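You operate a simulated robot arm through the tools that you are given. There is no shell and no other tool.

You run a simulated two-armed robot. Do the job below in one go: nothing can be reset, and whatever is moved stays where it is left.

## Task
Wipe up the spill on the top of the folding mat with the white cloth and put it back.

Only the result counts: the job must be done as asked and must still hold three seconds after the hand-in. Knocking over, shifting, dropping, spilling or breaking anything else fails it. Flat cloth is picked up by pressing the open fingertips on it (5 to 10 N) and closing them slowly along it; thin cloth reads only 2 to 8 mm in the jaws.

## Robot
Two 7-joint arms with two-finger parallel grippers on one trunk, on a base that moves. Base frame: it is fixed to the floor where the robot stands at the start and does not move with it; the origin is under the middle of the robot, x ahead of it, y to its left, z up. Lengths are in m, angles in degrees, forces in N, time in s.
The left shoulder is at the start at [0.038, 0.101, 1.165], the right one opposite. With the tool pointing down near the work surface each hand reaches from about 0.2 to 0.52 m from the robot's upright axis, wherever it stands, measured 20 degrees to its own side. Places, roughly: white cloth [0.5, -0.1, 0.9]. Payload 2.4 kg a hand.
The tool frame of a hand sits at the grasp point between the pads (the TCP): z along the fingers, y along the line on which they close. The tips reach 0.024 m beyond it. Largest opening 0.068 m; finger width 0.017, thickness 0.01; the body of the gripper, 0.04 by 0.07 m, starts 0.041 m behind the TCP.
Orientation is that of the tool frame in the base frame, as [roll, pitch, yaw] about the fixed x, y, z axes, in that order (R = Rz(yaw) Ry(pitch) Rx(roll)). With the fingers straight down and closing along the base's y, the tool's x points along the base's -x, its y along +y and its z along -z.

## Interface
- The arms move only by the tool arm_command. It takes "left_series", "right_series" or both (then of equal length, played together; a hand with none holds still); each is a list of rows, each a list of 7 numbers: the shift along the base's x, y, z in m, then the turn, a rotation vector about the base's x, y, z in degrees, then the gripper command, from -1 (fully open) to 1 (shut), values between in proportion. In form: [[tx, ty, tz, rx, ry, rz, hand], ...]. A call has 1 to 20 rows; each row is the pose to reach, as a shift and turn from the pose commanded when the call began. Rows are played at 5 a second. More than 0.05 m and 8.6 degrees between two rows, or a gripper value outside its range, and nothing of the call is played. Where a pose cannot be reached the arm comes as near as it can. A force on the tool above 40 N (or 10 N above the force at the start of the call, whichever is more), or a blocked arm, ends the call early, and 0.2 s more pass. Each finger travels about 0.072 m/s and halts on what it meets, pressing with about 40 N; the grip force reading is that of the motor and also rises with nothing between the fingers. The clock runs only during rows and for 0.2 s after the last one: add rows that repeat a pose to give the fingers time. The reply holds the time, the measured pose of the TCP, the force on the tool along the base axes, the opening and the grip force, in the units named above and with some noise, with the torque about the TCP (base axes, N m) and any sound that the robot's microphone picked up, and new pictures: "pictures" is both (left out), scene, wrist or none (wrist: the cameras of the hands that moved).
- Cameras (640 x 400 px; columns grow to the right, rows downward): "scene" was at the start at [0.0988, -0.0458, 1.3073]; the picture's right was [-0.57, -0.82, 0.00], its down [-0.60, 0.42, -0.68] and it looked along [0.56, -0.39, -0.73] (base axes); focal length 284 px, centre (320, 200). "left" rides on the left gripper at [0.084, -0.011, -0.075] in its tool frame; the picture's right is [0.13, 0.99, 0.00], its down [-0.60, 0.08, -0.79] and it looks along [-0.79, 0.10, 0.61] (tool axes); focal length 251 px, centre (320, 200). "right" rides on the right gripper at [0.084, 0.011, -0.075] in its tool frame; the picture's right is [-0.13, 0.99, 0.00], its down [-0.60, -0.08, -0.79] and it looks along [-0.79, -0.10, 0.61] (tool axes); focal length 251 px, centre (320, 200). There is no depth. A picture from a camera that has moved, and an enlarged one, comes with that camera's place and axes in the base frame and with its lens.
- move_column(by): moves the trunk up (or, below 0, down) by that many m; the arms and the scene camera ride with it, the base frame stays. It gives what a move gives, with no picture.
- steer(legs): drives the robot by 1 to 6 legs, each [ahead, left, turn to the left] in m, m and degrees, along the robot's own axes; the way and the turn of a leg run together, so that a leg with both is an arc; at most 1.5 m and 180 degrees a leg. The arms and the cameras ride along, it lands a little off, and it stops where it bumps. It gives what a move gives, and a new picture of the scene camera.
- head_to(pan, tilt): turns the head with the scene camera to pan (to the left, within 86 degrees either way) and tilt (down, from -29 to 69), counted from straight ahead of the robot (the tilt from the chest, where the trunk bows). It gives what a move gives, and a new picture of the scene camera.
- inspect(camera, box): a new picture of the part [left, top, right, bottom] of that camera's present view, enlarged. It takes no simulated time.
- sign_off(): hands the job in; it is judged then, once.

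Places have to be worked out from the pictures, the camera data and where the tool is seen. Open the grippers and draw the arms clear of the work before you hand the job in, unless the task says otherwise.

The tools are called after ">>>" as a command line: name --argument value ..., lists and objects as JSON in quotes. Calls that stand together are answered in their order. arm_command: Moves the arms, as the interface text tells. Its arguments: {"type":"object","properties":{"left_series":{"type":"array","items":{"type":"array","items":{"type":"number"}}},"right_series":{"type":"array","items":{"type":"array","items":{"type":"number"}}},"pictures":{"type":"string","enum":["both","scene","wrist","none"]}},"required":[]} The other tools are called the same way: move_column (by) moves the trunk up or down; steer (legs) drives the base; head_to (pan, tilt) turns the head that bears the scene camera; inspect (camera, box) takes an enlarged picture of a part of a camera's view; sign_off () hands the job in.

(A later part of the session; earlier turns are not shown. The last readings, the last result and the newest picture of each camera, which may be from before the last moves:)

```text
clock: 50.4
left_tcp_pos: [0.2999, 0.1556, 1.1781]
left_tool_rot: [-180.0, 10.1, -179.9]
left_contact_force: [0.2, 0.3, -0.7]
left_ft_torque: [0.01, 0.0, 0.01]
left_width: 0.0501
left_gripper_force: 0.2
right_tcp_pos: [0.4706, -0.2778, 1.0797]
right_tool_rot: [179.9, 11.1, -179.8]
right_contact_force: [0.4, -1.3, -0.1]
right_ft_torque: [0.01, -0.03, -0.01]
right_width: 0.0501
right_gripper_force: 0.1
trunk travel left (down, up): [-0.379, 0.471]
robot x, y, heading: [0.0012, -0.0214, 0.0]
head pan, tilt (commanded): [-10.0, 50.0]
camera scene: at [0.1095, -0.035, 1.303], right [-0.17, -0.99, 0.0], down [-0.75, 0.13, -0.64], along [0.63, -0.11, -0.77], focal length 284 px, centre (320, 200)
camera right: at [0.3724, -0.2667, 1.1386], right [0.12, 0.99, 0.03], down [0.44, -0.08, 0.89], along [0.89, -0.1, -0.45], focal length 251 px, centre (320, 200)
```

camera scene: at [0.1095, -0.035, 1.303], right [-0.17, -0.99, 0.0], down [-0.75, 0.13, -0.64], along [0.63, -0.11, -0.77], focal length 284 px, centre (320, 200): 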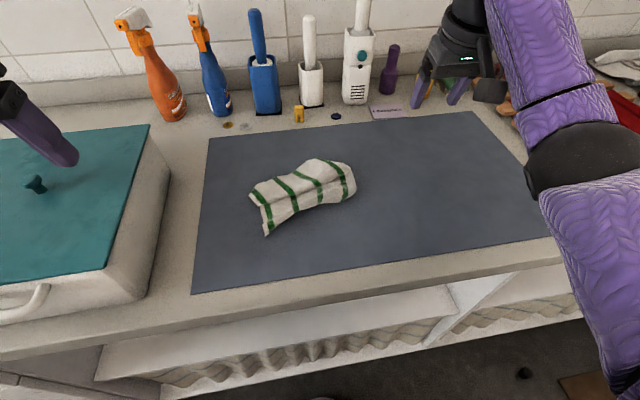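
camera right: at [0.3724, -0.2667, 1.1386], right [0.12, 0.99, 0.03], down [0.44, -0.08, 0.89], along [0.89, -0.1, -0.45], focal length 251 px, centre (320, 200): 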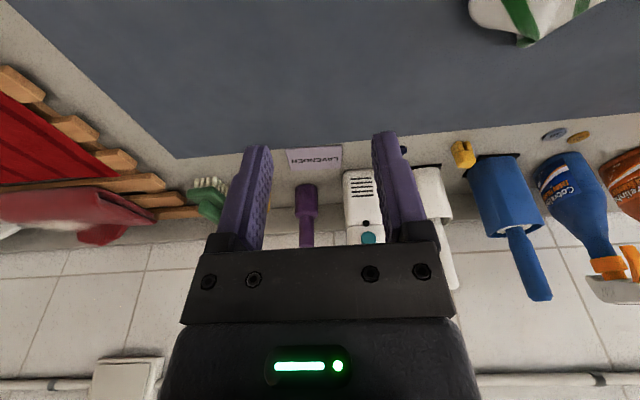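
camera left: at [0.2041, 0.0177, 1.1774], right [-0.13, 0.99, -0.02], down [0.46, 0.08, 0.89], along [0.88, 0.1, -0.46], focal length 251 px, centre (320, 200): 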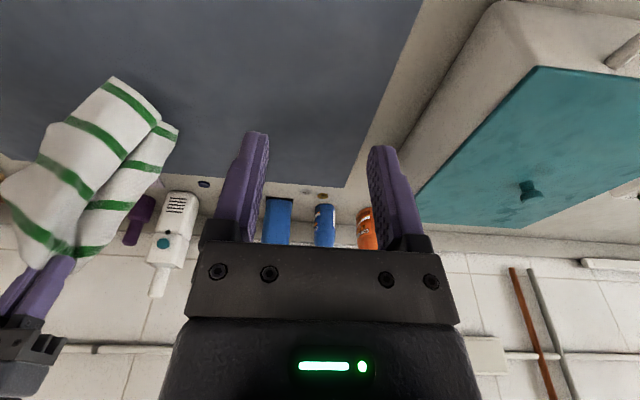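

The cloth stayed on the mat when released. I draw the right hand back so the whole mat is visible and enlarge the cloth and the spill area.

>>> arm_command --right_series '[[-0.04, 0, 0.01, 0, 0, 0, -0.47], [-0.08, 0, 0.02, 0, 0, 0, -0.47], [-0.12, -0.02, 0.03, 0, 0, 0, -0.47], [-0.16, -0.04, 0.04, 0, 0, 0, -0.47], [-0.2, -0.06, 0.05, 0, 0, 0, -0.47], [-0.2, -0.06, 0.05, 0, 0, 0, -0.47]]' --pictures "both"

>>> inspect --camera "scene" --box '[230, 140, 390, 250]'

>>> inspect --camera "scene" --box '[380, 110, 560, 230]'

>>> inspect --camera "left" --box '[0, 0, 300, 200]'

>>> inspect --camera "right" --box '[100, 40, 500, 290]'

```text
clock: 51.8
left_tcp_pos: [0.299, 0.1539, 1.1765]
left_tool_rot: [-180.0, 10.0, -180.0]
left_contact_force: [-0.2, 0.2, 1.0]
left_ft_torque: [0.01, 0.01, 0.02]
left_width: 0.0501
left_gripper_force: 0.0
right_tcp_pos: [0.2688, -0.3367, 1.1308]
right_tool_rot: [179.7, 11.1, -179.7]
right_contact_force: [1.1, 0.2, -0.9]
right_ft_torque: [0.0, 0.01, 0.02]
right_width: 0.0501
right_gripper_force: 0.1
trunk travel left (down, up): [-0.379, 0.471]
robot x, y, heading: [0.0005, -0.0235, -0.0]
head pan, tilt (commanded): [-10.0, 50.0]
camera scene: at [0.1094, -0.035, 1.303], right [-0.17, -0.99, 0.0], down [-0.75, 0.13, -0.64], along [0.63, -0.11, -0.77], focal length 284 px, centre (320, 200)
camera right: at [0.1719, -0.3265, 1.1887], right [0.12, 0.99, 0.03], down [0.44, -0.08, 0.89], along [0.89, -0.1, -0.45], focal length 251 px, centre (320, 200)
```

scene: 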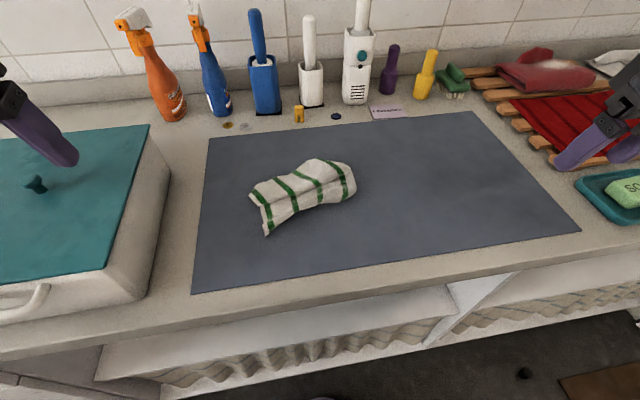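
right: 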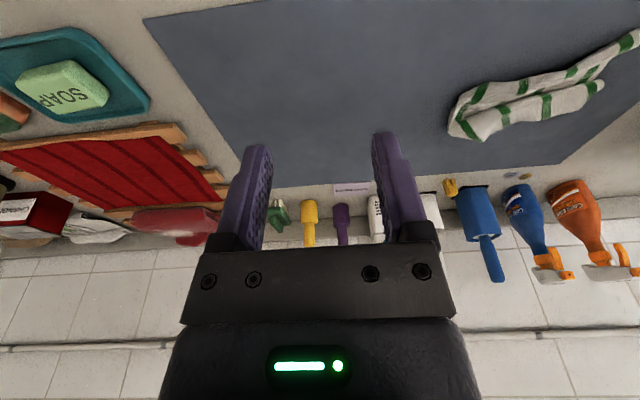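

```text
3.64 times, centred on (310, 195) of scene
camera zoom: at [0.1094, -0.035, 1.303], right [-0.17, -0.99, 0.0], down [-0.75, 0.13, -0.64], along [0.63, -0.11, -0.77], focal length 1032 px, centre (356, 218)
```

zoom: 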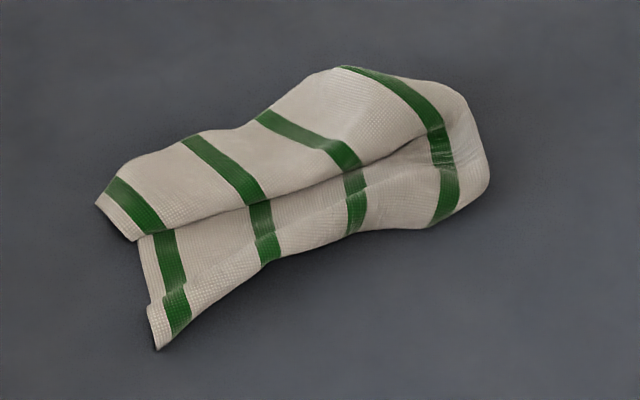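

```text
3.33 times, centred on (470, 170) of scene
camera zoom: at [0.1094, -0.035, 1.303], right [-0.17, -0.99, 0.0], down [-0.75, 0.13, -0.64], along [0.63, -0.11, -0.77], focal length 946 px, centre (-180, 300)
```

zoom: 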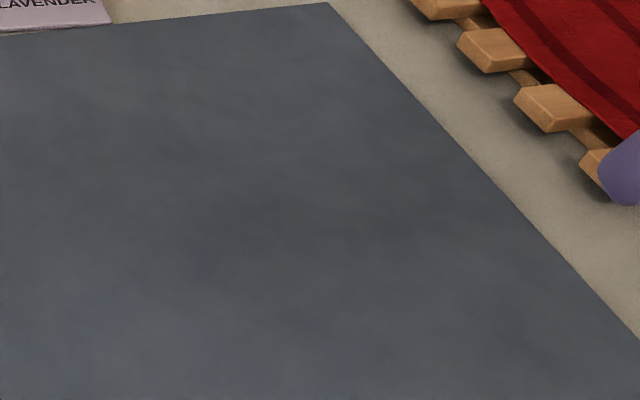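

```text
2.00 times, centred on (150, 100) of left
camera zoom: at [0.2037, 0.1451, 1.2372], right [-0.13, 0.99, -0.02], down [0.46, 0.08, 0.89], along [0.88, 0.1, -0.46], focal length 503 px, centre (660, 400)
```

zoom: 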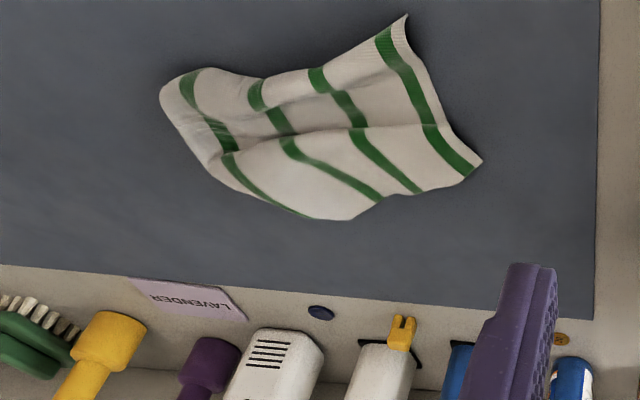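

```text
1.60 times, centred on (300, 165) of right
camera zoom: at [0.1719, -0.3265, 1.1887], right [0.12, 0.99, 0.03], down [0.44, -0.08, 0.89], along [0.89, -0.1, -0.45], focal length 402 px, centre (352, 256)
```

zoom: 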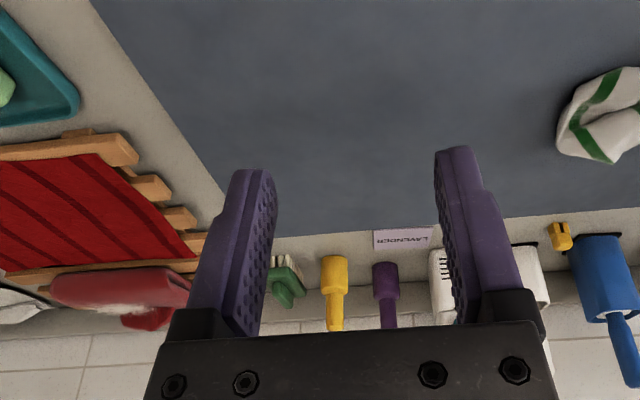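

No trace of the spill is left in any view, and the cloth lies near its old place but pleated with its far half short. I bring the right hand over the far edge of the cloth near [0.51, -0.076] to pull that edge outward and flatten it.

>>> arm_command --right_series '[[0.03, 0.03, 0, 0, -1, 0, -0.3], [0.06, 0.06, 0, 0, -2, 0, -0.2], [0.09, 0.09, -0.01, 0, -3, 0, -0.03], [0.12, 0.12, -0.02, 0, -4, 0, -0.03], [0.145, 0.15, -0.035, 0, -5, 0, -0.03], [0.17, 0.18, -0.05, 0, -6, 0, -0.03], [0.195, 0.21, -0.07, 0, -7, 0, -0.03], [0.22, 0.24, -0.095, 0, -8, 0, -0.03], [0.243, 0.261, -0.13, 0, -9, 0, -0.03], [0.243, 0.261, -0.155, 0, -9, 0, -0.03], [0.243, 0.261, -0.155, 0, -9, 0, -0.03]]' --pictures "both"

```text
clock: 54.2
left_tcp_pos: [0.2985, 0.1546, 1.1782]
left_tool_rot: [180.0, 10.0, -180.0]
left_contact_force: [-0.3, -0.3, 0.2]
left_ft_torque: [0.0, 0.0, -0.01]
left_width: 0.05
left_gripper_force: 0.0
right_tcp_pos: [0.5127, -0.0752, 0.9751]
right_tool_rot: [179.8, 20.1, -179.7]
right_contact_force: [-0.1, 0.0, 0.9]
right_ft_torque: [-0.02, 0.01, -0.03]
right_width: 0.0349
right_gripper_force: 0.0
trunk travel left (down, up): [-0.379, 0.471]
robot x, y, heading: [-0.0003, -0.02, 0.1]
head pan, tilt (commanded): [-10.0, 50.0]
camera scene: at [0.1094, -0.0349, 1.303], right [-0.17, -0.99, 0.0], down [-0.75, 0.13, -0.64], along [0.63, -0.11, -0.77], focal length 284 px, centre (320, 200)
camera right: at [0.4071, -0.0643, 1.0181], right [0.12, 0.99, 0.05], down [0.29, -0.08, 0.95], along [0.95, -0.1, -0.3], focal length 251 px, centre (320, 200)
```

scene: 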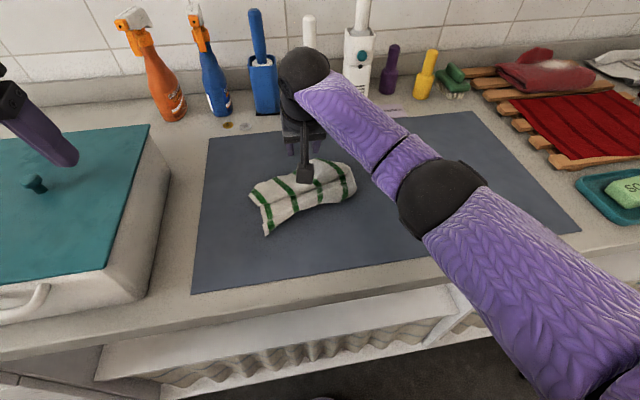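
right: 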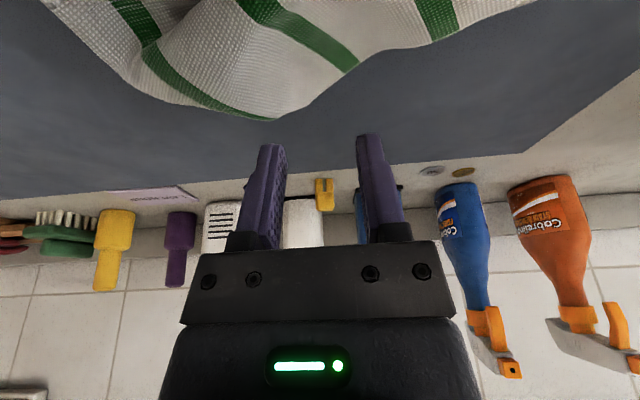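

The far bulge of the cloth is about 0.02 m to the right of the jaws, so I shift to y -0.09 and lower in steps toward contact.

>>> arm_command --right_series '[[0, -0.015, -0.01, 0, 0, 0, -0.03], [0, -0.015, -0.025, 0, 0, 0, -0.03], [0, -0.015, -0.035, 0, 0, 0, -0.03], [0, -0.015, -0.04, 0, 0, 0, -0.03], [0, -0.015, -0.043, 0, 0, 0, -0.03], [0, -0.015, -0.0445, 0, 0, 0, -0.03]]' --pictures "wrist"

```text
clock: 55.6
left_tcp_pos: [0.2989, 0.1537, 1.177]
left_tool_rot: [180.0, 10.0, -180.0]
left_contact_force: [-0.1, 0.1, -0.7]
left_ft_torque: [0.02, -0.02, -0.01]
left_width: 0.05
left_gripper_force: 0.2
right_tcp_pos: [0.5131, -0.0908, 0.9316]
right_tool_rot: [179.7, 20.1, -179.7]
right_contact_force: [0.4, -0.7, 2.5]
right_ft_torque: [-0.02, -0.06, -0.01]
right_width: 0.035
right_gripper_force: 0.1
trunk travel left (down, up): [-0.379, 0.471]
robot x, y, heading: [-0.0008, -0.0219, 0.0]
head pan, tilt (commanded): [-10.0, 50.0]
camera right: at [0.4071, -0.0801, 0.9736], right [0.12, 0.99, 0.05], down [0.29, -0.08, 0.95], along [0.95, -0.1, -0.3], focal length 251 px, centre (320, 200)
```

right: 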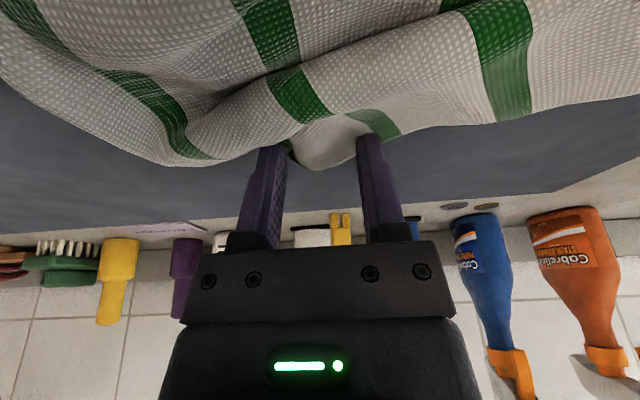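

The tips are on the cloth (2.5 N) and it already bulges up between the fingers. I press a little more and close slowly.

>>> arm_command --right_series '[[0, 0, -0.0006, 0, 0, 0, -0.03], [0, 0, -0.0006, 0, 0, 0, 0.1], [0, 0, -0.0006, 0, 0, 0, 0.2], [0, 0, -0.0006, 0, 0, 0, 0.3], [0, 0, -0.0006, 0, 0, 0, 0.4], [0, 0, -0.0006, 0, 0, 0, 0.5], [0, 0, -0.0006, 0, 0, 0, 0.6], [0, 0, -0.0006, 0, 0, 0, 0.7], [0, 0, -0.0006, 0, 0, 0, 0.8], [0, 0, -0.0006, 0, 0, 0, 0.9], [0, 0, -0.0006, 0, 0, 0, 1], [0, 0, -0.0006, 0, 0, 0, 1]]' --pictures "both"

```text
clock: 58.2
left_tcp_pos: [0.298, 0.1538, 1.1773]
left_tool_rot: [-180.0, 10.0, -179.8]
left_contact_force: [0.2, 0.4, -0.6]
left_ft_torque: [0.0, 0.0, 0.03]
left_width: 0.0501
left_gripper_force: 0.1
right_tcp_pos: [0.5131, -0.0907, 0.931]
right_tool_rot: [179.8, 20.1, -179.6]
right_contact_force: [0.4, -0.5, 8.6]
right_ft_torque: [-0.08, -0.01, -0.01]
right_width: 0.0022
right_gripper_force: 26.7
trunk travel left (down, up): [-0.379, 0.471]
robot x, y, heading: [-0.0033, -0.0185, -0.0]
head pan, tilt (commanded): [-10.0, 50.0]
camera scene: at [0.1087, -0.0349, 1.3031], right [-0.17, -0.98, 0.0], down [-0.75, 0.13, -0.64], along [0.63, -0.11, -0.77], focal length 284 px, centre (320, 200)
camera right: at [0.4067, -0.0804, 0.9733], right [0.12, 0.99, 0.05], down [0.29, -0.08, 0.95], along [0.95, -0.1, -0.3], focal length 251 px, centre (320, 200)
```

scene: 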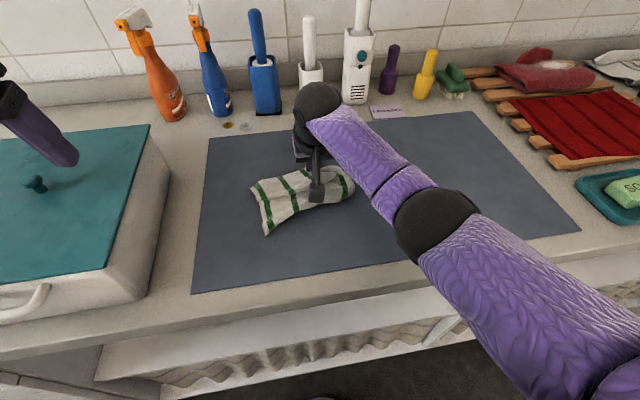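
right: 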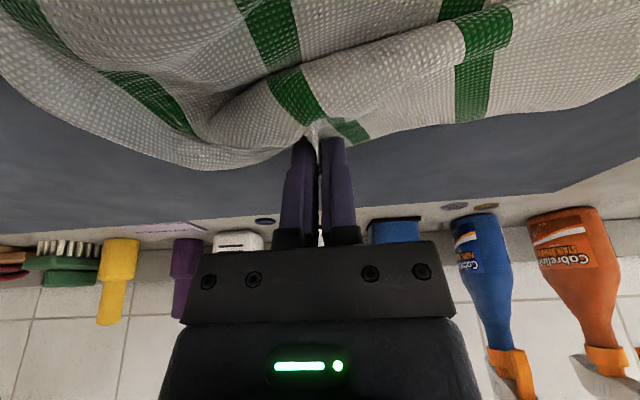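

The far edge is held (2.2 mm). I lift 6 mm and pull it outward to about x 0.555, staying short of the arm's full stretch.

>>> arm_command --right_series '[[0, 0, 0.004, 0, 0, 0, 1], [0.004, 0, 0.007, 0, -1, 0, 1], [0.012, 0, 0.007, 0, -2, 0, 1], [0.02, 0, 0.007, 0, -3, 0, 1], [0.028, 0, 0.007, 0, -4, 0, 1], [0.036, 0, 0.007, 0, -5, 0, 1], [0.042, 0, 0.007, 0, -5, 0, 1], [0.042, 0, 0.007, 0, -5, 0, 1]]' --pictures "both"

```text
clock: 60.0
left_tcp_pos: [0.2999, 0.1555, 1.1782]
left_tool_rot: [-179.9, 9.9, -179.9]
left_contact_force: [-0.5, 0.5, -0.1]
left_ft_torque: [0.0, -0.02, 0.0]
left_width: 0.0502
left_gripper_force: 0.1
right_tcp_pos: [0.5546, -0.0917, 0.9361]
right_tool_rot: [179.9, 25.1, -179.7]
right_contact_force: [0.8, 0.2, -0.4]
right_ft_torque: [-0.01, 0.02, 0.02]
right_width: 0.0023
right_gripper_force: 26.5
trunk travel left (down, up): [-0.379, 0.471]
robot x, y, heading: [-0.0003, -0.0237, 0.0]
head pan, tilt (commanded): [-10.0, 50.0]
camera scene: at [0.1095, -0.0348, 1.303], right [-0.17, -0.99, 0.0], down [-0.75, 0.13, -0.64], along [0.63, -0.11, -0.77], focal length 284 px, centre (320, 200)
camera right: at [0.446, -0.08, 0.9705], right [0.11, 0.99, 0.06], down [0.21, -0.08, 0.97], along [0.97, -0.1, -0.22], focal length 251 px, centre (320, 200)
```

scene: 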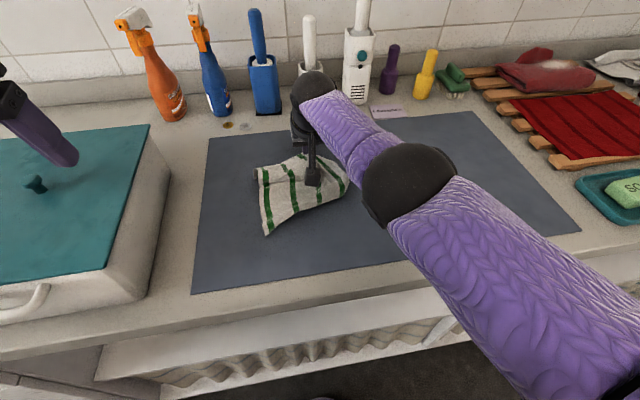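
right: 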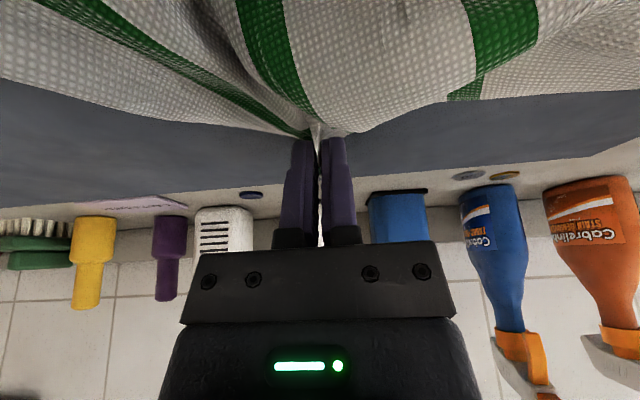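

The pleat opened and the cloth is clearly wider now. I lower slightly, open the fingers, rise, and draw back to look.

>>> arm_command --right_series '[[0, 0, -0.004, 0, 0, 0, 1], [0, 0, -0.004, 0, 0, 0, 0.7], [0, 0, -0.004, 0, 0, 0, 0.4], [0, 0, -0.004, 0, 0, 0, 0.2], [0, 0, -0.004, 0, 0, 0, 0.0], [0, 0, 0.006, 0, 0, 0, 0.0], [-0.005, 0, 0.025, 0, 2, 0, 0.0], [-0.02, -0.02, 0.05, 0, 5, 0, 0.0], [-0.05, -0.05, 0.08, 0, 8, 0, -0.2], [-0.08, -0.09, 0.11, 0, 11, 0, -0.3], [-0.12, -0.12, 0.13, 0, 14, 0, -0.3], [-0.16, -0.15, 0.14, 0, 15, 0, -0.3], [-0.2, -0.18, 0.15, 0, 15, 0, -0.3], [-0.2, -0.18, 0.15, 0, 15, 0, -0.3]]' --pictures "both"

>>> inspect --camera "scene" --box '[230, 140, 390, 250]'

>>> inspect --camera "left" --box '[0, 0, 300, 200]'

```text
refused: row 9 steps farther than a row can; nothing moved
```

```text
3.64 times, centred on (310, 195) of scene
camera zoom: at [0.1095, -0.0348, 1.303], right [-0.17, -0.99, 0.0], down [-0.75, 0.13, -0.64], along [0.63, -0.11, -0.77], focal length 1032 px, centre (356, 218)
```

zoom: 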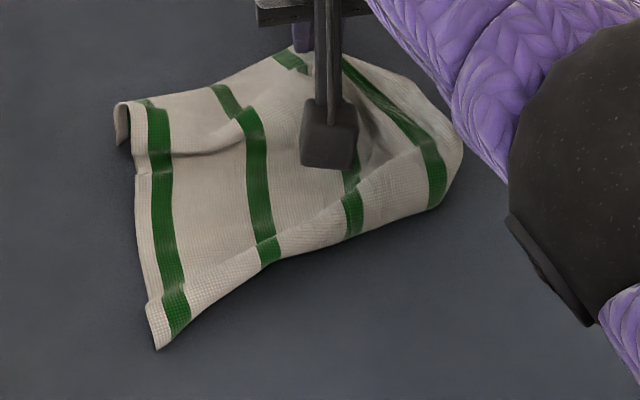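

```text
2.00 times, centred on (150, 100) of left
camera zoom: at [0.2038, 0.1453, 1.2372], right [-0.13, 0.99, -0.02], down [0.46, 0.08, 0.89], along [0.88, 0.1, -0.46], focal length 503 px, centre (660, 400)
```

zoom: 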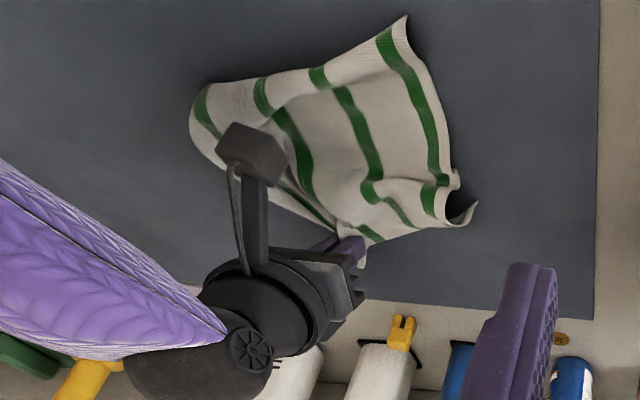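

The cloth has opened well; only the call's step was too large. I repeat the release and withdrawal with smaller steps.

>>> arm_command --right_series '[[0, 0, -0.004, 0, 0, 0, 1], [0, 0, -0.004, 0, 0, 0, 0.7], [0, 0, -0.004, 0, 0, 0, 0.4], [0, 0, -0.004, 0, 0, 0, 0.2], [0, 0, -0.004, 0, 0, 0, 0.0], [0, 0, 0.006, 0, 0, 0, 0.0], [-0.005, 0, 0.025, 0, 2, 0, 0.0], [-0.02, -0.01, 0.05, 0, 4, 0, 0.0], [-0.04, -0.03, 0.07, 0, 6, 0, -0.2], [-0.065, -0.055, 0.09, 0, 8, 0, -0.3], [-0.09, -0.085, 0.11, 0, 10, 0, -0.3], [-0.115, -0.115, 0.12, 0, 12, 0, -0.3], [-0.145, -0.145, 0.13, 0, 14, 0, -0.3], [-0.175, -0.175, 0.14, 0, 15, 0, -0.3], [-0.21, -0.195, 0.15, 0, 15, 0, -0.3], [-0.21, -0.195, 0.15, 0, 15, 0, -0.3]]' --pictures "both"

>>> inspect --camera "scene" --box '[230, 140, 390, 250]'

>>> inspect --camera "left" --box '[0, 0, 300, 200]'

```text
clock: 63.4
left_tcp_pos: [0.2987, 0.1549, 1.1775]
left_tool_rot: [179.9, 10.0, -179.9]
left_contact_force: [-0.8, -0.1, -0.4]
left_ft_torque: [-0.01, -0.04, 0.0]
left_width: 0.0499
left_gripper_force: 0.1
right_tcp_pos: [0.3446, -0.2854, 1.0856]
right_tool_rot: [179.8, 10.0, -179.7]
right_contact_force: [0.2, -0.3, 0.2]
right_ft_torque: [0.01, 0.0, 0.0]
right_width: 0.044
right_gripper_force: 0.0
trunk travel left (down, up): [-0.379, 0.471]
robot x, y, heading: [0.0005, -0.0244, 0.2]
head pan, tilt (commanded): [-10.0, 50.0]
camera scene: at [0.1094, -0.035, 1.303], right [-0.17, -0.99, 0.0], down [-0.75, 0.13, -0.64], along [0.63, -0.11, -0.77], focal length 284 px, centre (320, 200)
camera right: at [0.2481, -0.2755, 1.1472], right [0.12, 0.99, 0.03], down [0.46, -0.08, 0.89], along [0.88, -0.1, -0.46], focal length 251 px, centre (320, 200)
```

scene: 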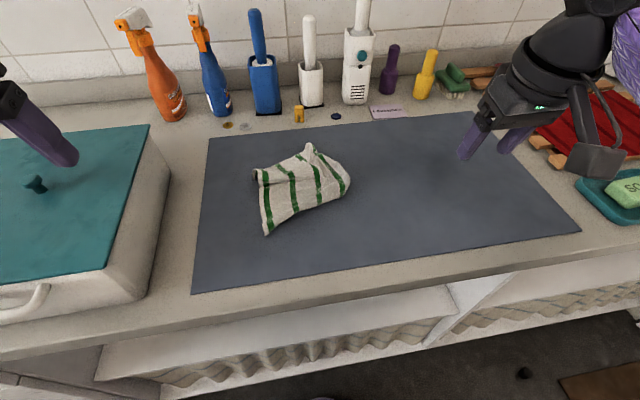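
right: 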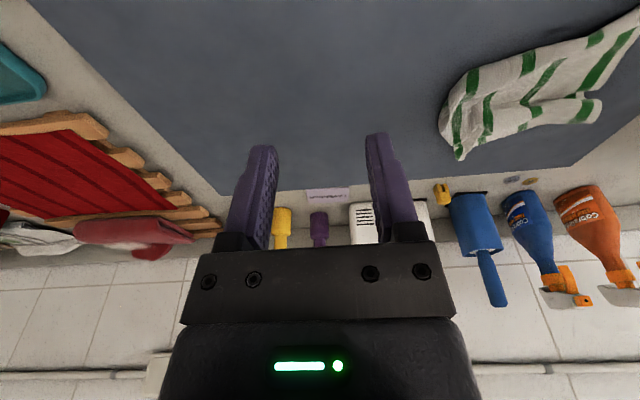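

```text
3.64 times, centred on (310, 195) of scene
camera zoom: at [0.1094, -0.035, 1.303], right [-0.17, -0.99, 0.0], down [-0.75, 0.13, -0.64], along [0.63, -0.11, -0.77], focal length 1032 px, centre (356, 218)
```

zoom: 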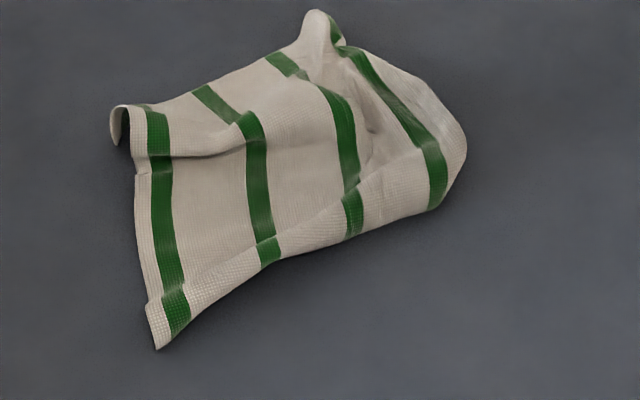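

```text
2.00 times, centred on (150, 100) of left
camera zoom: at [0.2037, 0.1452, 1.2372], right [-0.13, 0.99, -0.02], down [0.46, 0.08, 0.89], along [0.88, 0.1, -0.46], focal length 503 px, centre (660, 400)
```

zoom: 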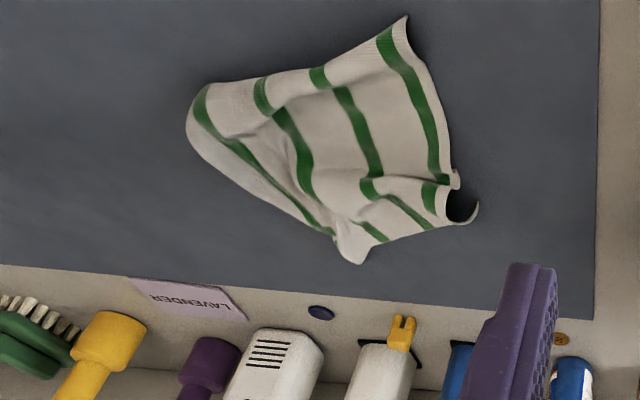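

The cloth is now nearly spread; only its near-right corner, about [0.448, -0.15], is drawn in. I take the right hand over that corner to pull it toward its old place.

>>> arm_command --right_series '[[0.015, 0.025, 0, 0, 0, 0, -0.2], [0.03, 0.05, -0.01, 0, 0, 0, -0.1], [0.05, 0.075, -0.02, 0, 0, 0, -0.03], [0.07, 0.1, -0.035, 0, 0, 0, -0.03], [0.09, 0.13, -0.06, 0, 0, 0, -0.03], [0.107, 0.155, -0.09, 0, 0, 0, -0.03], [0.107, 0.157, -0.12, 0, 0, 0, -0.03], [0.107, 0.157, -0.135, 0, 0, 0, -0.03], [0.107, 0.157, -0.135, 0, 0, 0, -0.03]]' --pictures "both"

```text
clock: 65.4
left_tcp_pos: [0.2979, 0.155, 1.1788]
left_tool_rot: [-180.0, 9.9, -180.0]
left_contact_force: [0.0, -1.1, 0.0]
left_ft_torque: [0.01, 0.02, -0.01]
left_width: 0.0498
left_gripper_force: 0.1
right_tcp_pos: [0.4524, -0.128, 0.9511]
right_tool_rot: [179.8, 10.0, -179.7]
right_contact_force: [0.0, 0.4, 0.5]
right_ft_torque: [0.03, 0.02, 0.01]
right_width: 0.035
right_gripper_force: 0.1
trunk travel left (down, up): [-0.379, 0.471]
robot x, y, heading: [-0.0011, -0.0214, 0.1]
head pan, tilt (commanded): [-10.0, 50.0]
camera scene: at [0.1095, -0.0348, 1.303], right [-0.17, -0.99, 0.0], down [-0.75, 0.13, -0.64], along [0.63, -0.11, -0.77], focal length 284 px, centre (320, 200)
camera right: at [0.3553, -0.1176, 1.0122], right [0.12, 0.99, 0.03], down [0.46, -0.08, 0.89], along [0.88, -0.1, -0.46], focal length 251 px, centre (320, 200)
```

scene: 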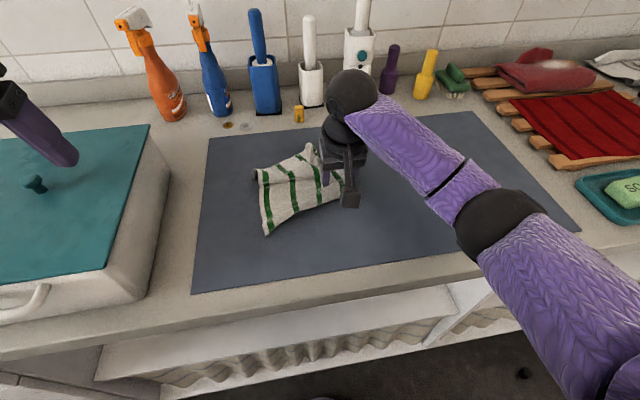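
right: 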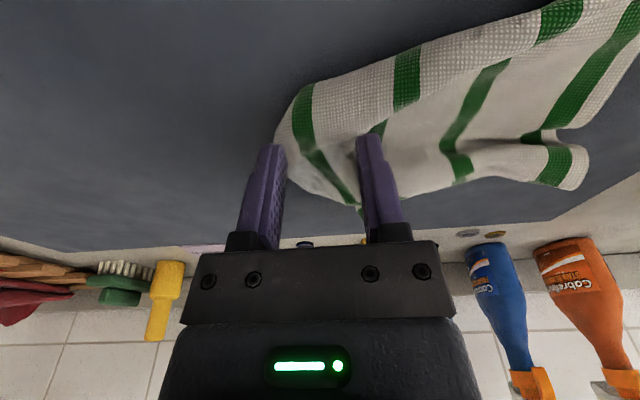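

The outer finger would land just off the cloth's edge, so I shift 12 mm to the left and lower to contact.

>>> arm_command --right_series '[[0, 0.012, -0.005, 0, 0, 0, -0.03], [0, 0.012, -0.012, 0, 0, 0, -0.03], [0, 0.012, -0.017, 0, 0, 0, -0.03], [0, 0.012, -0.02, 0, 0, 0, -0.03], [0, 0.012, -0.0205, 0, 0, 0, -0.03]]' --pictures "wrist"

```text
clock: 66.6
left_tcp_pos: [0.2987, 0.155, 1.1786]
left_tool_rot: [180.0, 10.0, -179.9]
left_contact_force: [-0.4, -0.1, 0.1]
left_ft_torque: [0.02, 0.02, 0.01]
left_width: 0.0501
left_gripper_force: 0.1
right_tcp_pos: [0.4513, -0.1163, 0.9319]
right_tool_rot: [179.8, 10.2, -179.6]
right_contact_force: [1.1, 0.3, 5.6]
right_ft_torque: [-0.03, -0.1, 0.03]
right_width: 0.0349
right_gripper_force: 0.1
trunk travel left (down, up): [-0.379, 0.471]
robot x, y, heading: [-0.0052, -0.0232, 0.0]
head pan, tilt (commanded): [-10.0, 50.0]
camera right: at [0.355, -0.1063, 0.9924], right [0.12, 0.99, 0.03], down [0.45, -0.08, 0.89], along [0.88, -0.1, -0.46], focal length 251 px, centre (320, 200)
```

right: 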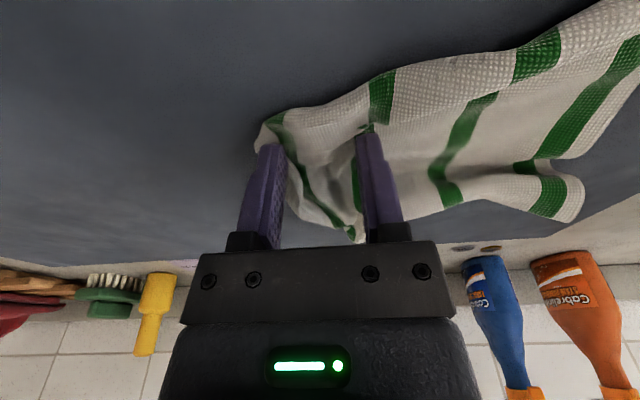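

Both tips are on the cloth at 5.6 N. I close slowly.

>>> arm_command --right_series '[[0, 0, -0.0003, 0, 0, 0, 0.1], [0, 0, -0.0003, 0, 0, 0, 0.2], [0, 0, -0.0003, 0, 0, 0, 0.3], [0, 0, -0.0003, 0, 0, 0, 0.4], [0, 0, -0.0003, 0, 0, 0, 0.5], [0, 0, -0.0003, 0, 0, 0, 0.6], [0, 0, -0.0003, 0, 0, 0, 0.7], [0, 0, -0.0003, 0, 0, 0, 0.8], [0, 0, -0.0003, 0, 0, 0, 0.9], [0, 0, -0.0003, 0, 0, 0, 1], [0, 0, -0.0003, 0, 0, 0, 1]]' --pictures "wrist"

```text
clock: 69.0
left_tcp_pos: [0.2983, 0.155, 1.1783]
left_tool_rot: [179.9, 10.1, -179.8]
left_contact_force: [-0.1, 0.7, -0.2]
left_ft_torque: [-0.01, -0.01, -0.01]
left_width: 0.0498
left_gripper_force: 0.1
right_tcp_pos: [0.451, -0.1168, 0.9305]
right_tool_rot: [179.8, 10.4, -179.8]
right_contact_force: [2.1, -5.1, 16.5]
right_ft_torque: [-0.16, -0.06, 0.01]
right_width: 0.0058
right_gripper_force: 29.0
trunk travel left (down, up): [-0.379, 0.471]
robot x, y, heading: [0.0033, -0.0184, 0.0]
head pan, tilt (commanded): [-10.0, 50.0]
camera right: at [0.3544, -0.1069, 0.9924], right [0.12, 0.99, 0.03], down [0.45, -0.08, 0.89], along [0.88, -0.1, -0.46], focal length 251 px, centre (320, 200)
```

right: 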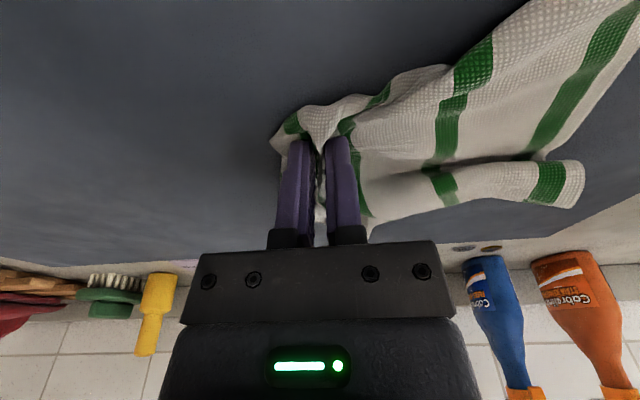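

Several layers are held (5.8 mm). I lift 7 mm and draw this corner toward the robot and to the right, to about [0.395, -0.165].

>>> arm_command --right_series '[[0, 0, 0.004, 0, 0, 0, 1], [0, 0, 0.008, 0, 0, 0, 1], [-0.008, -0.008, 0.008, 0, 0, 0, 1], [-0.018, -0.016, 0.008, 0, 0, 0, 1], [-0.028, -0.026, 0.008, 0, 0, 0, 1], [-0.038, -0.036, 0.008, 0, 0, 0, 1], [-0.048, -0.044, 0.008, 0, 0, 0, 1], [-0.055, -0.05, 0.008, 0, 0, 0, 1], [-0.055, -0.05, 0.008, 0, 0, 0, 1]]' --pictures "both"

>>> inspect --camera "scene" --box '[230, 140, 390, 250]'

>>> inspect --camera "left" --box '[0, 0, 300, 200]'

```text
clock: 71.0
left_tcp_pos: [0.2998, 0.1557, 1.1781]
left_tool_rot: [180.0, 10.0, -179.9]
left_contact_force: [-0.7, 0.0, -0.8]
left_ft_torque: [0.01, -0.01, 0.01]
left_width: 0.0499
left_gripper_force: 0.0
right_tcp_pos: [0.3951, -0.166, 0.94]
right_tool_rot: [179.8, 10.2, -179.7]
right_contact_force: [0.4, -0.2, 0.2]
right_ft_torque: [0.04, 0.02, -0.02]
right_width: 0.0039
right_gripper_force: 27.2
trunk travel left (down, up): [-0.379, 0.471]
robot x, y, heading: [-0.0014, -0.0217, -0.1]
head pan, tilt (commanded): [-10.0, 50.0]
camera scene: at [0.1095, -0.0349, 1.303], right [-0.17, -0.99, 0.0], down [-0.75, 0.13, -0.64], along [0.63, -0.11, -0.77], focal length 284 px, centre (320, 200)
camera right: at [0.3, -0.1569, 0.9998], right [0.12, 0.99, 0.03], down [0.46, -0.08, 0.89], along [0.88, -0.1, -0.46], focal length 251 px, centre (320, 200)
```

scene: 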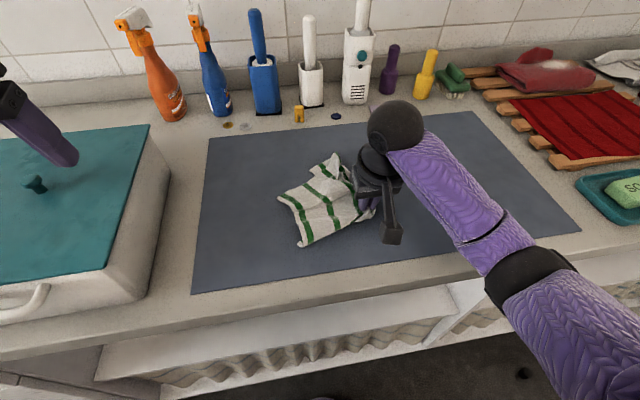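
right: 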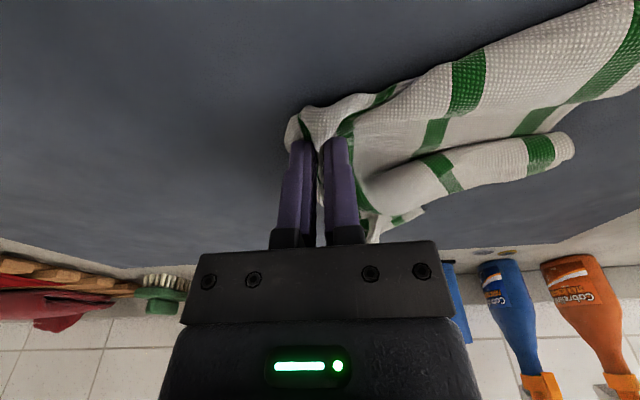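

```text
3.64 times, centred on (310, 195) of scene
camera zoom: at [0.1095, -0.0349, 1.303], right [-0.17, -0.99, 0.0], down [-0.75, 0.13, -0.64], along [0.63, -0.11, -0.77], focal length 1032 px, centre (356, 218)
```

zoom: 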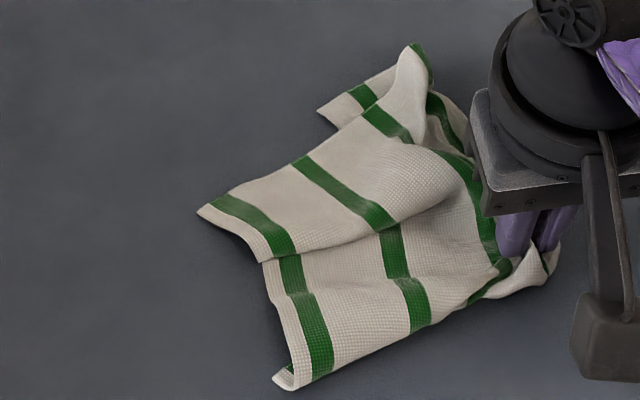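

```text
2.00 times, centred on (150, 100) of left
camera zoom: at [0.2038, 0.1453, 1.2372], right [-0.13, 0.99, -0.02], down [0.46, 0.08, 0.89], along [0.88, 0.1, -0.46], focal length 503 px, centre (660, 400)
```

zoom: 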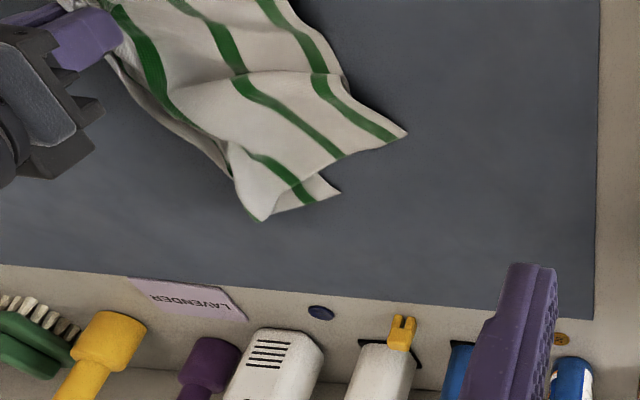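

The whole cloth slid along with the pull: it now lies about 0.05 m too near and to the right and has refolded. I release the right hand and withdraw it, then I will pull the far-left corner back out with the left hand.

>>> arm_command --right_series '[[0, 0, -0.005, 0, 0, 0, 1], [0, 0, -0.005, 0, 0, 0, 0.7], [0, 0, -0.005, 0, 0, 0, 0.4], [0, 0, -0.005, 0, 0, 0, 0.1], [0, 0, -0.005, 0, 0, 0, -0.2], [0, 0, 0.01, 0, 0, 0, -0.2], [0, -0.01, 0.035, 0, 0, 0, -0.2], [-0.01, -0.03, 0.065, 0, 0, 0, -0.2], [-0.02, -0.06, 0.095, 0, 0, 0, -0.2], [-0.03, -0.1, 0.12, 0, 0, 0, -0.2], [-0.04, -0.14, 0.14, 0, 0, 0, -0.2], [-0.05, -0.18, 0.15, 0, 0, 0, -0.2], [-0.05, -0.18, 0.15, 0, 0, 0, -0.2]]' --pictures "both"

>>> inspect --camera "scene" --box '[240, 140, 400, 260]'

>>> inspect --camera "left" --box '[0, 0, 300, 200]'

```text
clock: 73.8
left_tcp_pos: [0.2986, 0.154, 1.1782]
left_tool_rot: [180.0, 10.1, -179.9]
left_contact_force: [-0.4, -0.6, -1.8]
left_ft_torque: [-0.01, 0.03, -0.01]
left_width: 0.0499
left_gripper_force: 0.1
right_tcp_pos: [0.3466, -0.3466, 1.09]
right_tool_rot: [179.7, 10.1, -179.7]
right_contact_force: [1.5, -1.0, -0.2]
right_ft_torque: [0.0, 0.0, 0.04]
right_width: 0.0406
right_gripper_force: 0.0
trunk travel left (down, up): [-0.379, 0.471]
robot x, y, heading: [-0.0018, -0.0192, 0.3]
head pan, tilt (commanded): [-10.0, 50.0]
camera scene: at [0.1094, -0.035, 1.303], right [-0.17, -0.99, 0.0], down [-0.75, 0.13, -0.64], along [0.63, -0.11, -0.77], focal length 284 px, centre (320, 200)
camera right: at [0.2508, -0.3364, 1.1503], right [0.12, 0.99, 0.03], down [0.46, -0.08, 0.89], along [0.88, -0.1, -0.46], focal length 251 px, centre (320, 200)
```

scene: 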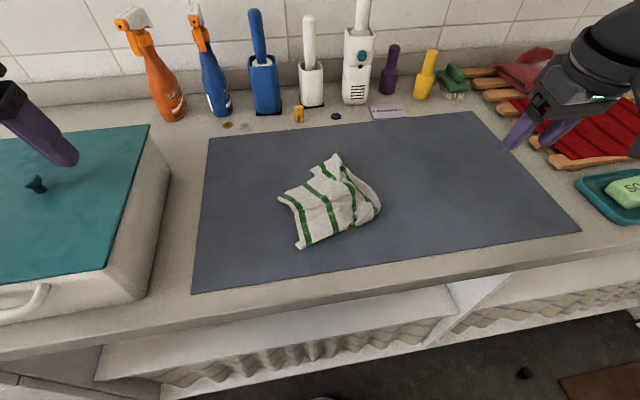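
right: 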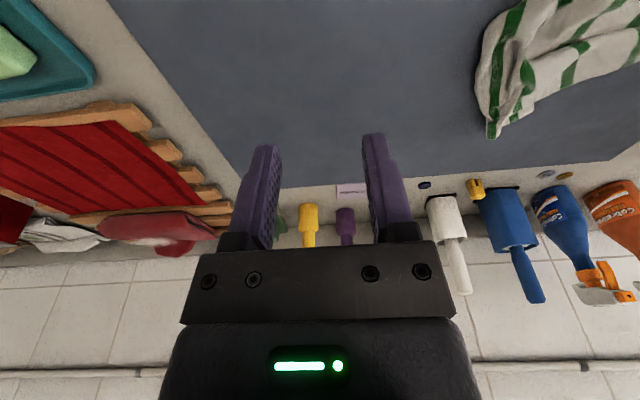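

```text
3.33 times, centred on (320, 200) of scene
camera zoom: at [0.1094, -0.035, 1.303], right [-0.17, -0.99, 0.0], down [-0.75, 0.13, -0.64], along [0.63, -0.11, -0.77], focal length 946 px, centre (320, 200)
```

zoom: 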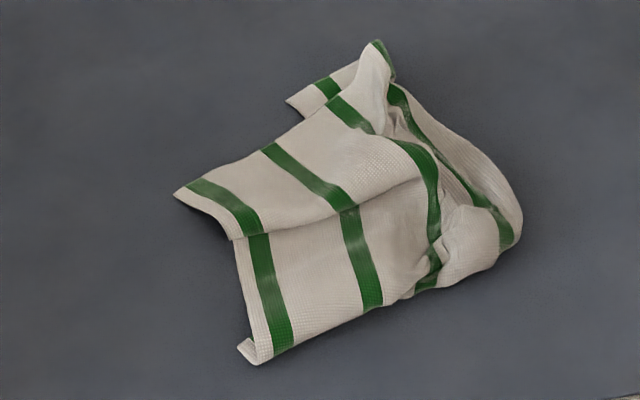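

```text
2.00 times, centred on (150, 100) of left
camera zoom: at [0.2037, 0.1452, 1.2372], right [-0.13, 0.99, -0.02], down [0.46, 0.08, 0.89], along [0.88, 0.1, -0.46], focal length 503 px, centre (660, 400)
```

zoom: 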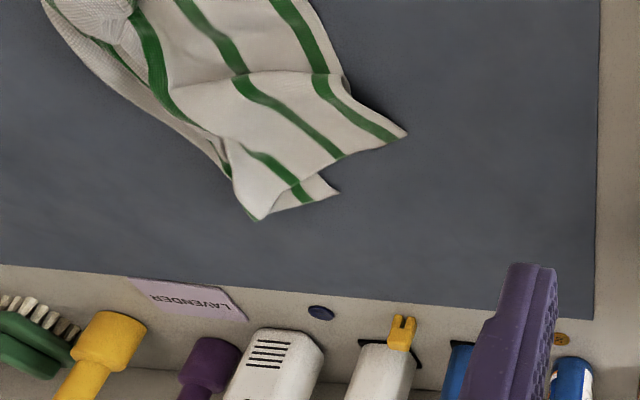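

The far edge of the cloth peeks out from under the fold around [0.52, -0.11]. I bring the right hand there, tilted for reach, to pull that edge out and shift the cloth back by about 0.05 m in x and 0.02 m in y.

>>> arm_command --right_series '[[0.02, 0.03, 0, 0, -1, 0, -0.1], [0.04, 0.06, 0, 0, -2, 0, -0.03], [0.06, 0.09, -0.005, 0, -3, 0, -0.03], [0.08, 0.12, -0.015, 0, -4, 0, -0.03], [0.1, 0.15, -0.03, 0, -5, 0, -0.03], [0.12, 0.18, -0.05, 0, -7, 0, -0.03], [0.145, 0.21, -0.075, 0, -9, 0, -0.03], [0.165, 0.232, -0.1, 0, -10, 0, -0.03], [0.165, 0.232, -0.125, 0, -10, 0, -0.03], [0.165, 0.232, -0.125, 0, -10, 0, -0.03]]' --pictures "both"

```text
clock: 76.0
left_tcp_pos: [0.2989, 0.1548, 1.178]
left_tool_rot: [-180.0, 10.0, -179.9]
left_contact_force: [-0.6, 0.8, 0.2]
left_ft_torque: [0.01, 0.01, 0.0]
left_width: 0.0502
left_gripper_force: 0.1
right_tcp_pos: [0.5122, -0.1155, 0.9638]
right_tool_rot: [179.8, 20.1, -179.7]
right_contact_force: [-0.5, 0.2, 0.5]
right_ft_torque: [0.0, 0.0, 0.03]
right_width: 0.035
right_gripper_force: 0.1
trunk travel left (down, up): [-0.379, 0.471]
robot x, y, heading: [0.0004, -0.0227, 0.2]
head pan, tilt (commanded): [-10.0, 50.0]
camera scene: at [0.1095, -0.0349, 1.303], right [-0.17, -0.99, 0.0], down [-0.75, 0.13, -0.64], along [0.63, -0.11, -0.77], focal length 284 px, centre (320, 200)
camera right: at [0.4063, -0.1051, 1.0064], right [0.12, 0.99, 0.05], down [0.3, -0.08, 0.95], along [0.95, -0.1, -0.3], focal length 251 px, centre (320, 200)
```

scene: 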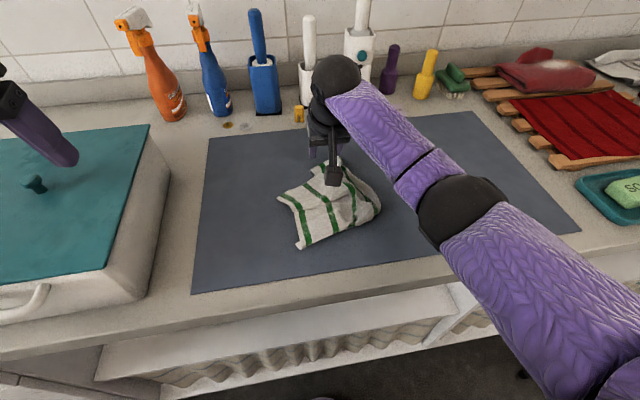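
right: 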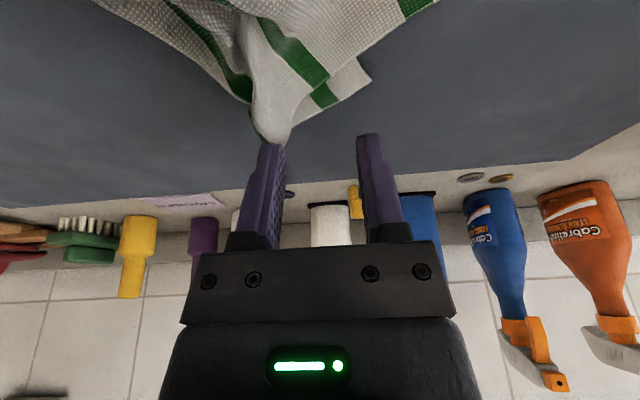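

The right-hand (inner) finger would land on the very corner, so I shift 8 mm right and 5 mm nearer and lower to contact.

>>> arm_command --right_series '[[-0.005, -0.008, -0.008, 0, 0, 0, -0.03], [-0.005, -0.008, -0.018, 0, 0, 0, -0.03], [-0.005, -0.008, -0.026, 0, 0, 0, -0.03], [-0.005, -0.008, -0.03, 0, 0, 0, -0.03], [-0.005, -0.008, -0.0325, 0, 0, 0, -0.03], [-0.005, -0.008, -0.0325, 0, 0, 0, -0.03]]' --pictures "wrist"

```text
clock: 77.4
left_tcp_pos: [0.2994, 0.1542, 1.1777]
left_tool_rot: [-179.9, 9.9, -179.9]
left_contact_force: [-0.5, -0.5, 0.7]
left_ft_torque: [0.01, -0.01, 0.01]
left_width: 0.0498
left_gripper_force: 0.0
right_tcp_pos: [0.5078, -0.122, 0.9314]
right_tool_rot: [179.8, 20.1, -179.8]
right_contact_force: [0.0, 0.2, 2.1]
right_ft_torque: [-0.03, 0.02, 0.02]
right_width: 0.0353
right_gripper_force: 0.1
trunk travel left (down, up): [-0.379, 0.471]
robot x, y, heading: [0.0006, -0.0194, 0.1]
head pan, tilt (commanded): [-10.0, 50.0]
camera right: at [0.4011, -0.1123, 0.9745], right [0.12, 0.99, 0.05], down [0.29, -0.08, 0.95], along [0.95, -0.1, -0.3], focal length 251 px, centre (320, 200)
```

right: 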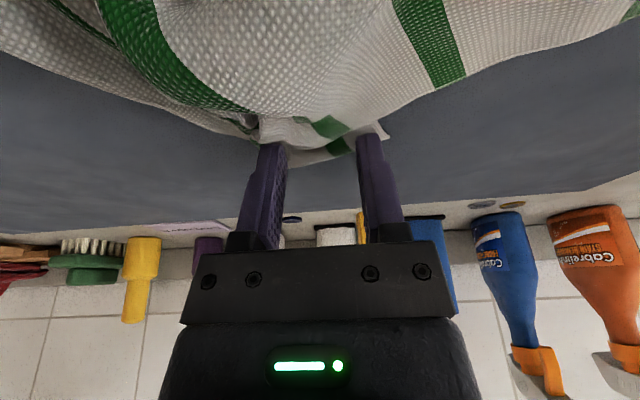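

Both tips rest on the far part of the cloth. I press a bit more and close slowly.

>>> arm_command --right_series '[[0, 0, -0.0006, 0, 0, 0, -0.03], [0, 0, -0.0006, 0, 0, 0, 0.1], [0, 0, -0.0006, 0, 0, 0, 0.2], [0, 0, -0.0006, 0, 0, 0, 0.3], [0, 0, -0.0006, 0, 0, 0, 0.4], [0, 0, -0.0006, 0, 0, 0, 0.5], [0, 0, -0.0006, 0, 0, 0, 0.6], [0, 0, -0.0006, 0, 0, 0, 0.7], [0, 0, -0.0006, 0, 0, 0, 0.8], [0, 0, -0.0006, 0, 0, 0, 0.9], [0, 0, -0.0006, 0, 0, 0, 1], [0, 0, -0.0006, 0, 0, 0, 1]]' --pictures "wrist"

```text
clock: 80.0
left_tcp_pos: [0.2986, 0.1549, 1.1785]
left_tool_rot: [-179.9, 10.0, -179.8]
left_contact_force: [-0.2, 0.5, 0.1]
left_ft_torque: [0.0, 0.0, -0.02]
left_width: 0.0499
left_gripper_force: 0.0
right_tcp_pos: [0.5069, -0.1228, 0.9308]
right_tool_rot: [179.9, 20.1, -179.8]
right_contact_force: [0.1, -2.8, 6.3]
right_ft_torque: [-0.09, -0.03, 0.03]
right_width: 0.0024
right_gripper_force: 26.5
trunk travel left (down, up): [-0.379, 0.471]
robot x, y, heading: [0.0019, -0.0213, 0.3]
head pan, tilt (commanded): [-10.0, 50.0]
camera right: at [0.4009, -0.1128, 0.9744], right [0.12, 0.99, 0.05], down [0.29, -0.08, 0.95], along [0.95, -0.1, -0.3], focal length 251 px, centre (320, 200)
```

right: 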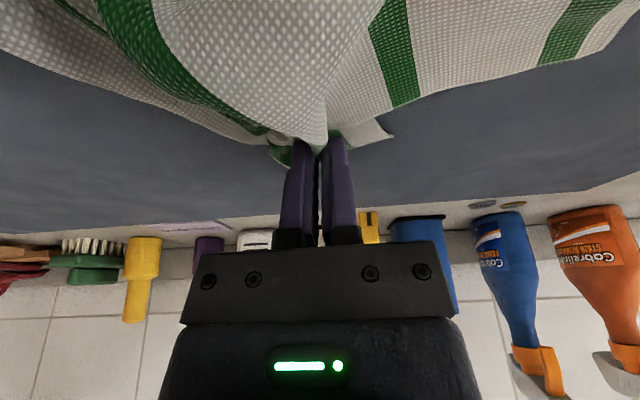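

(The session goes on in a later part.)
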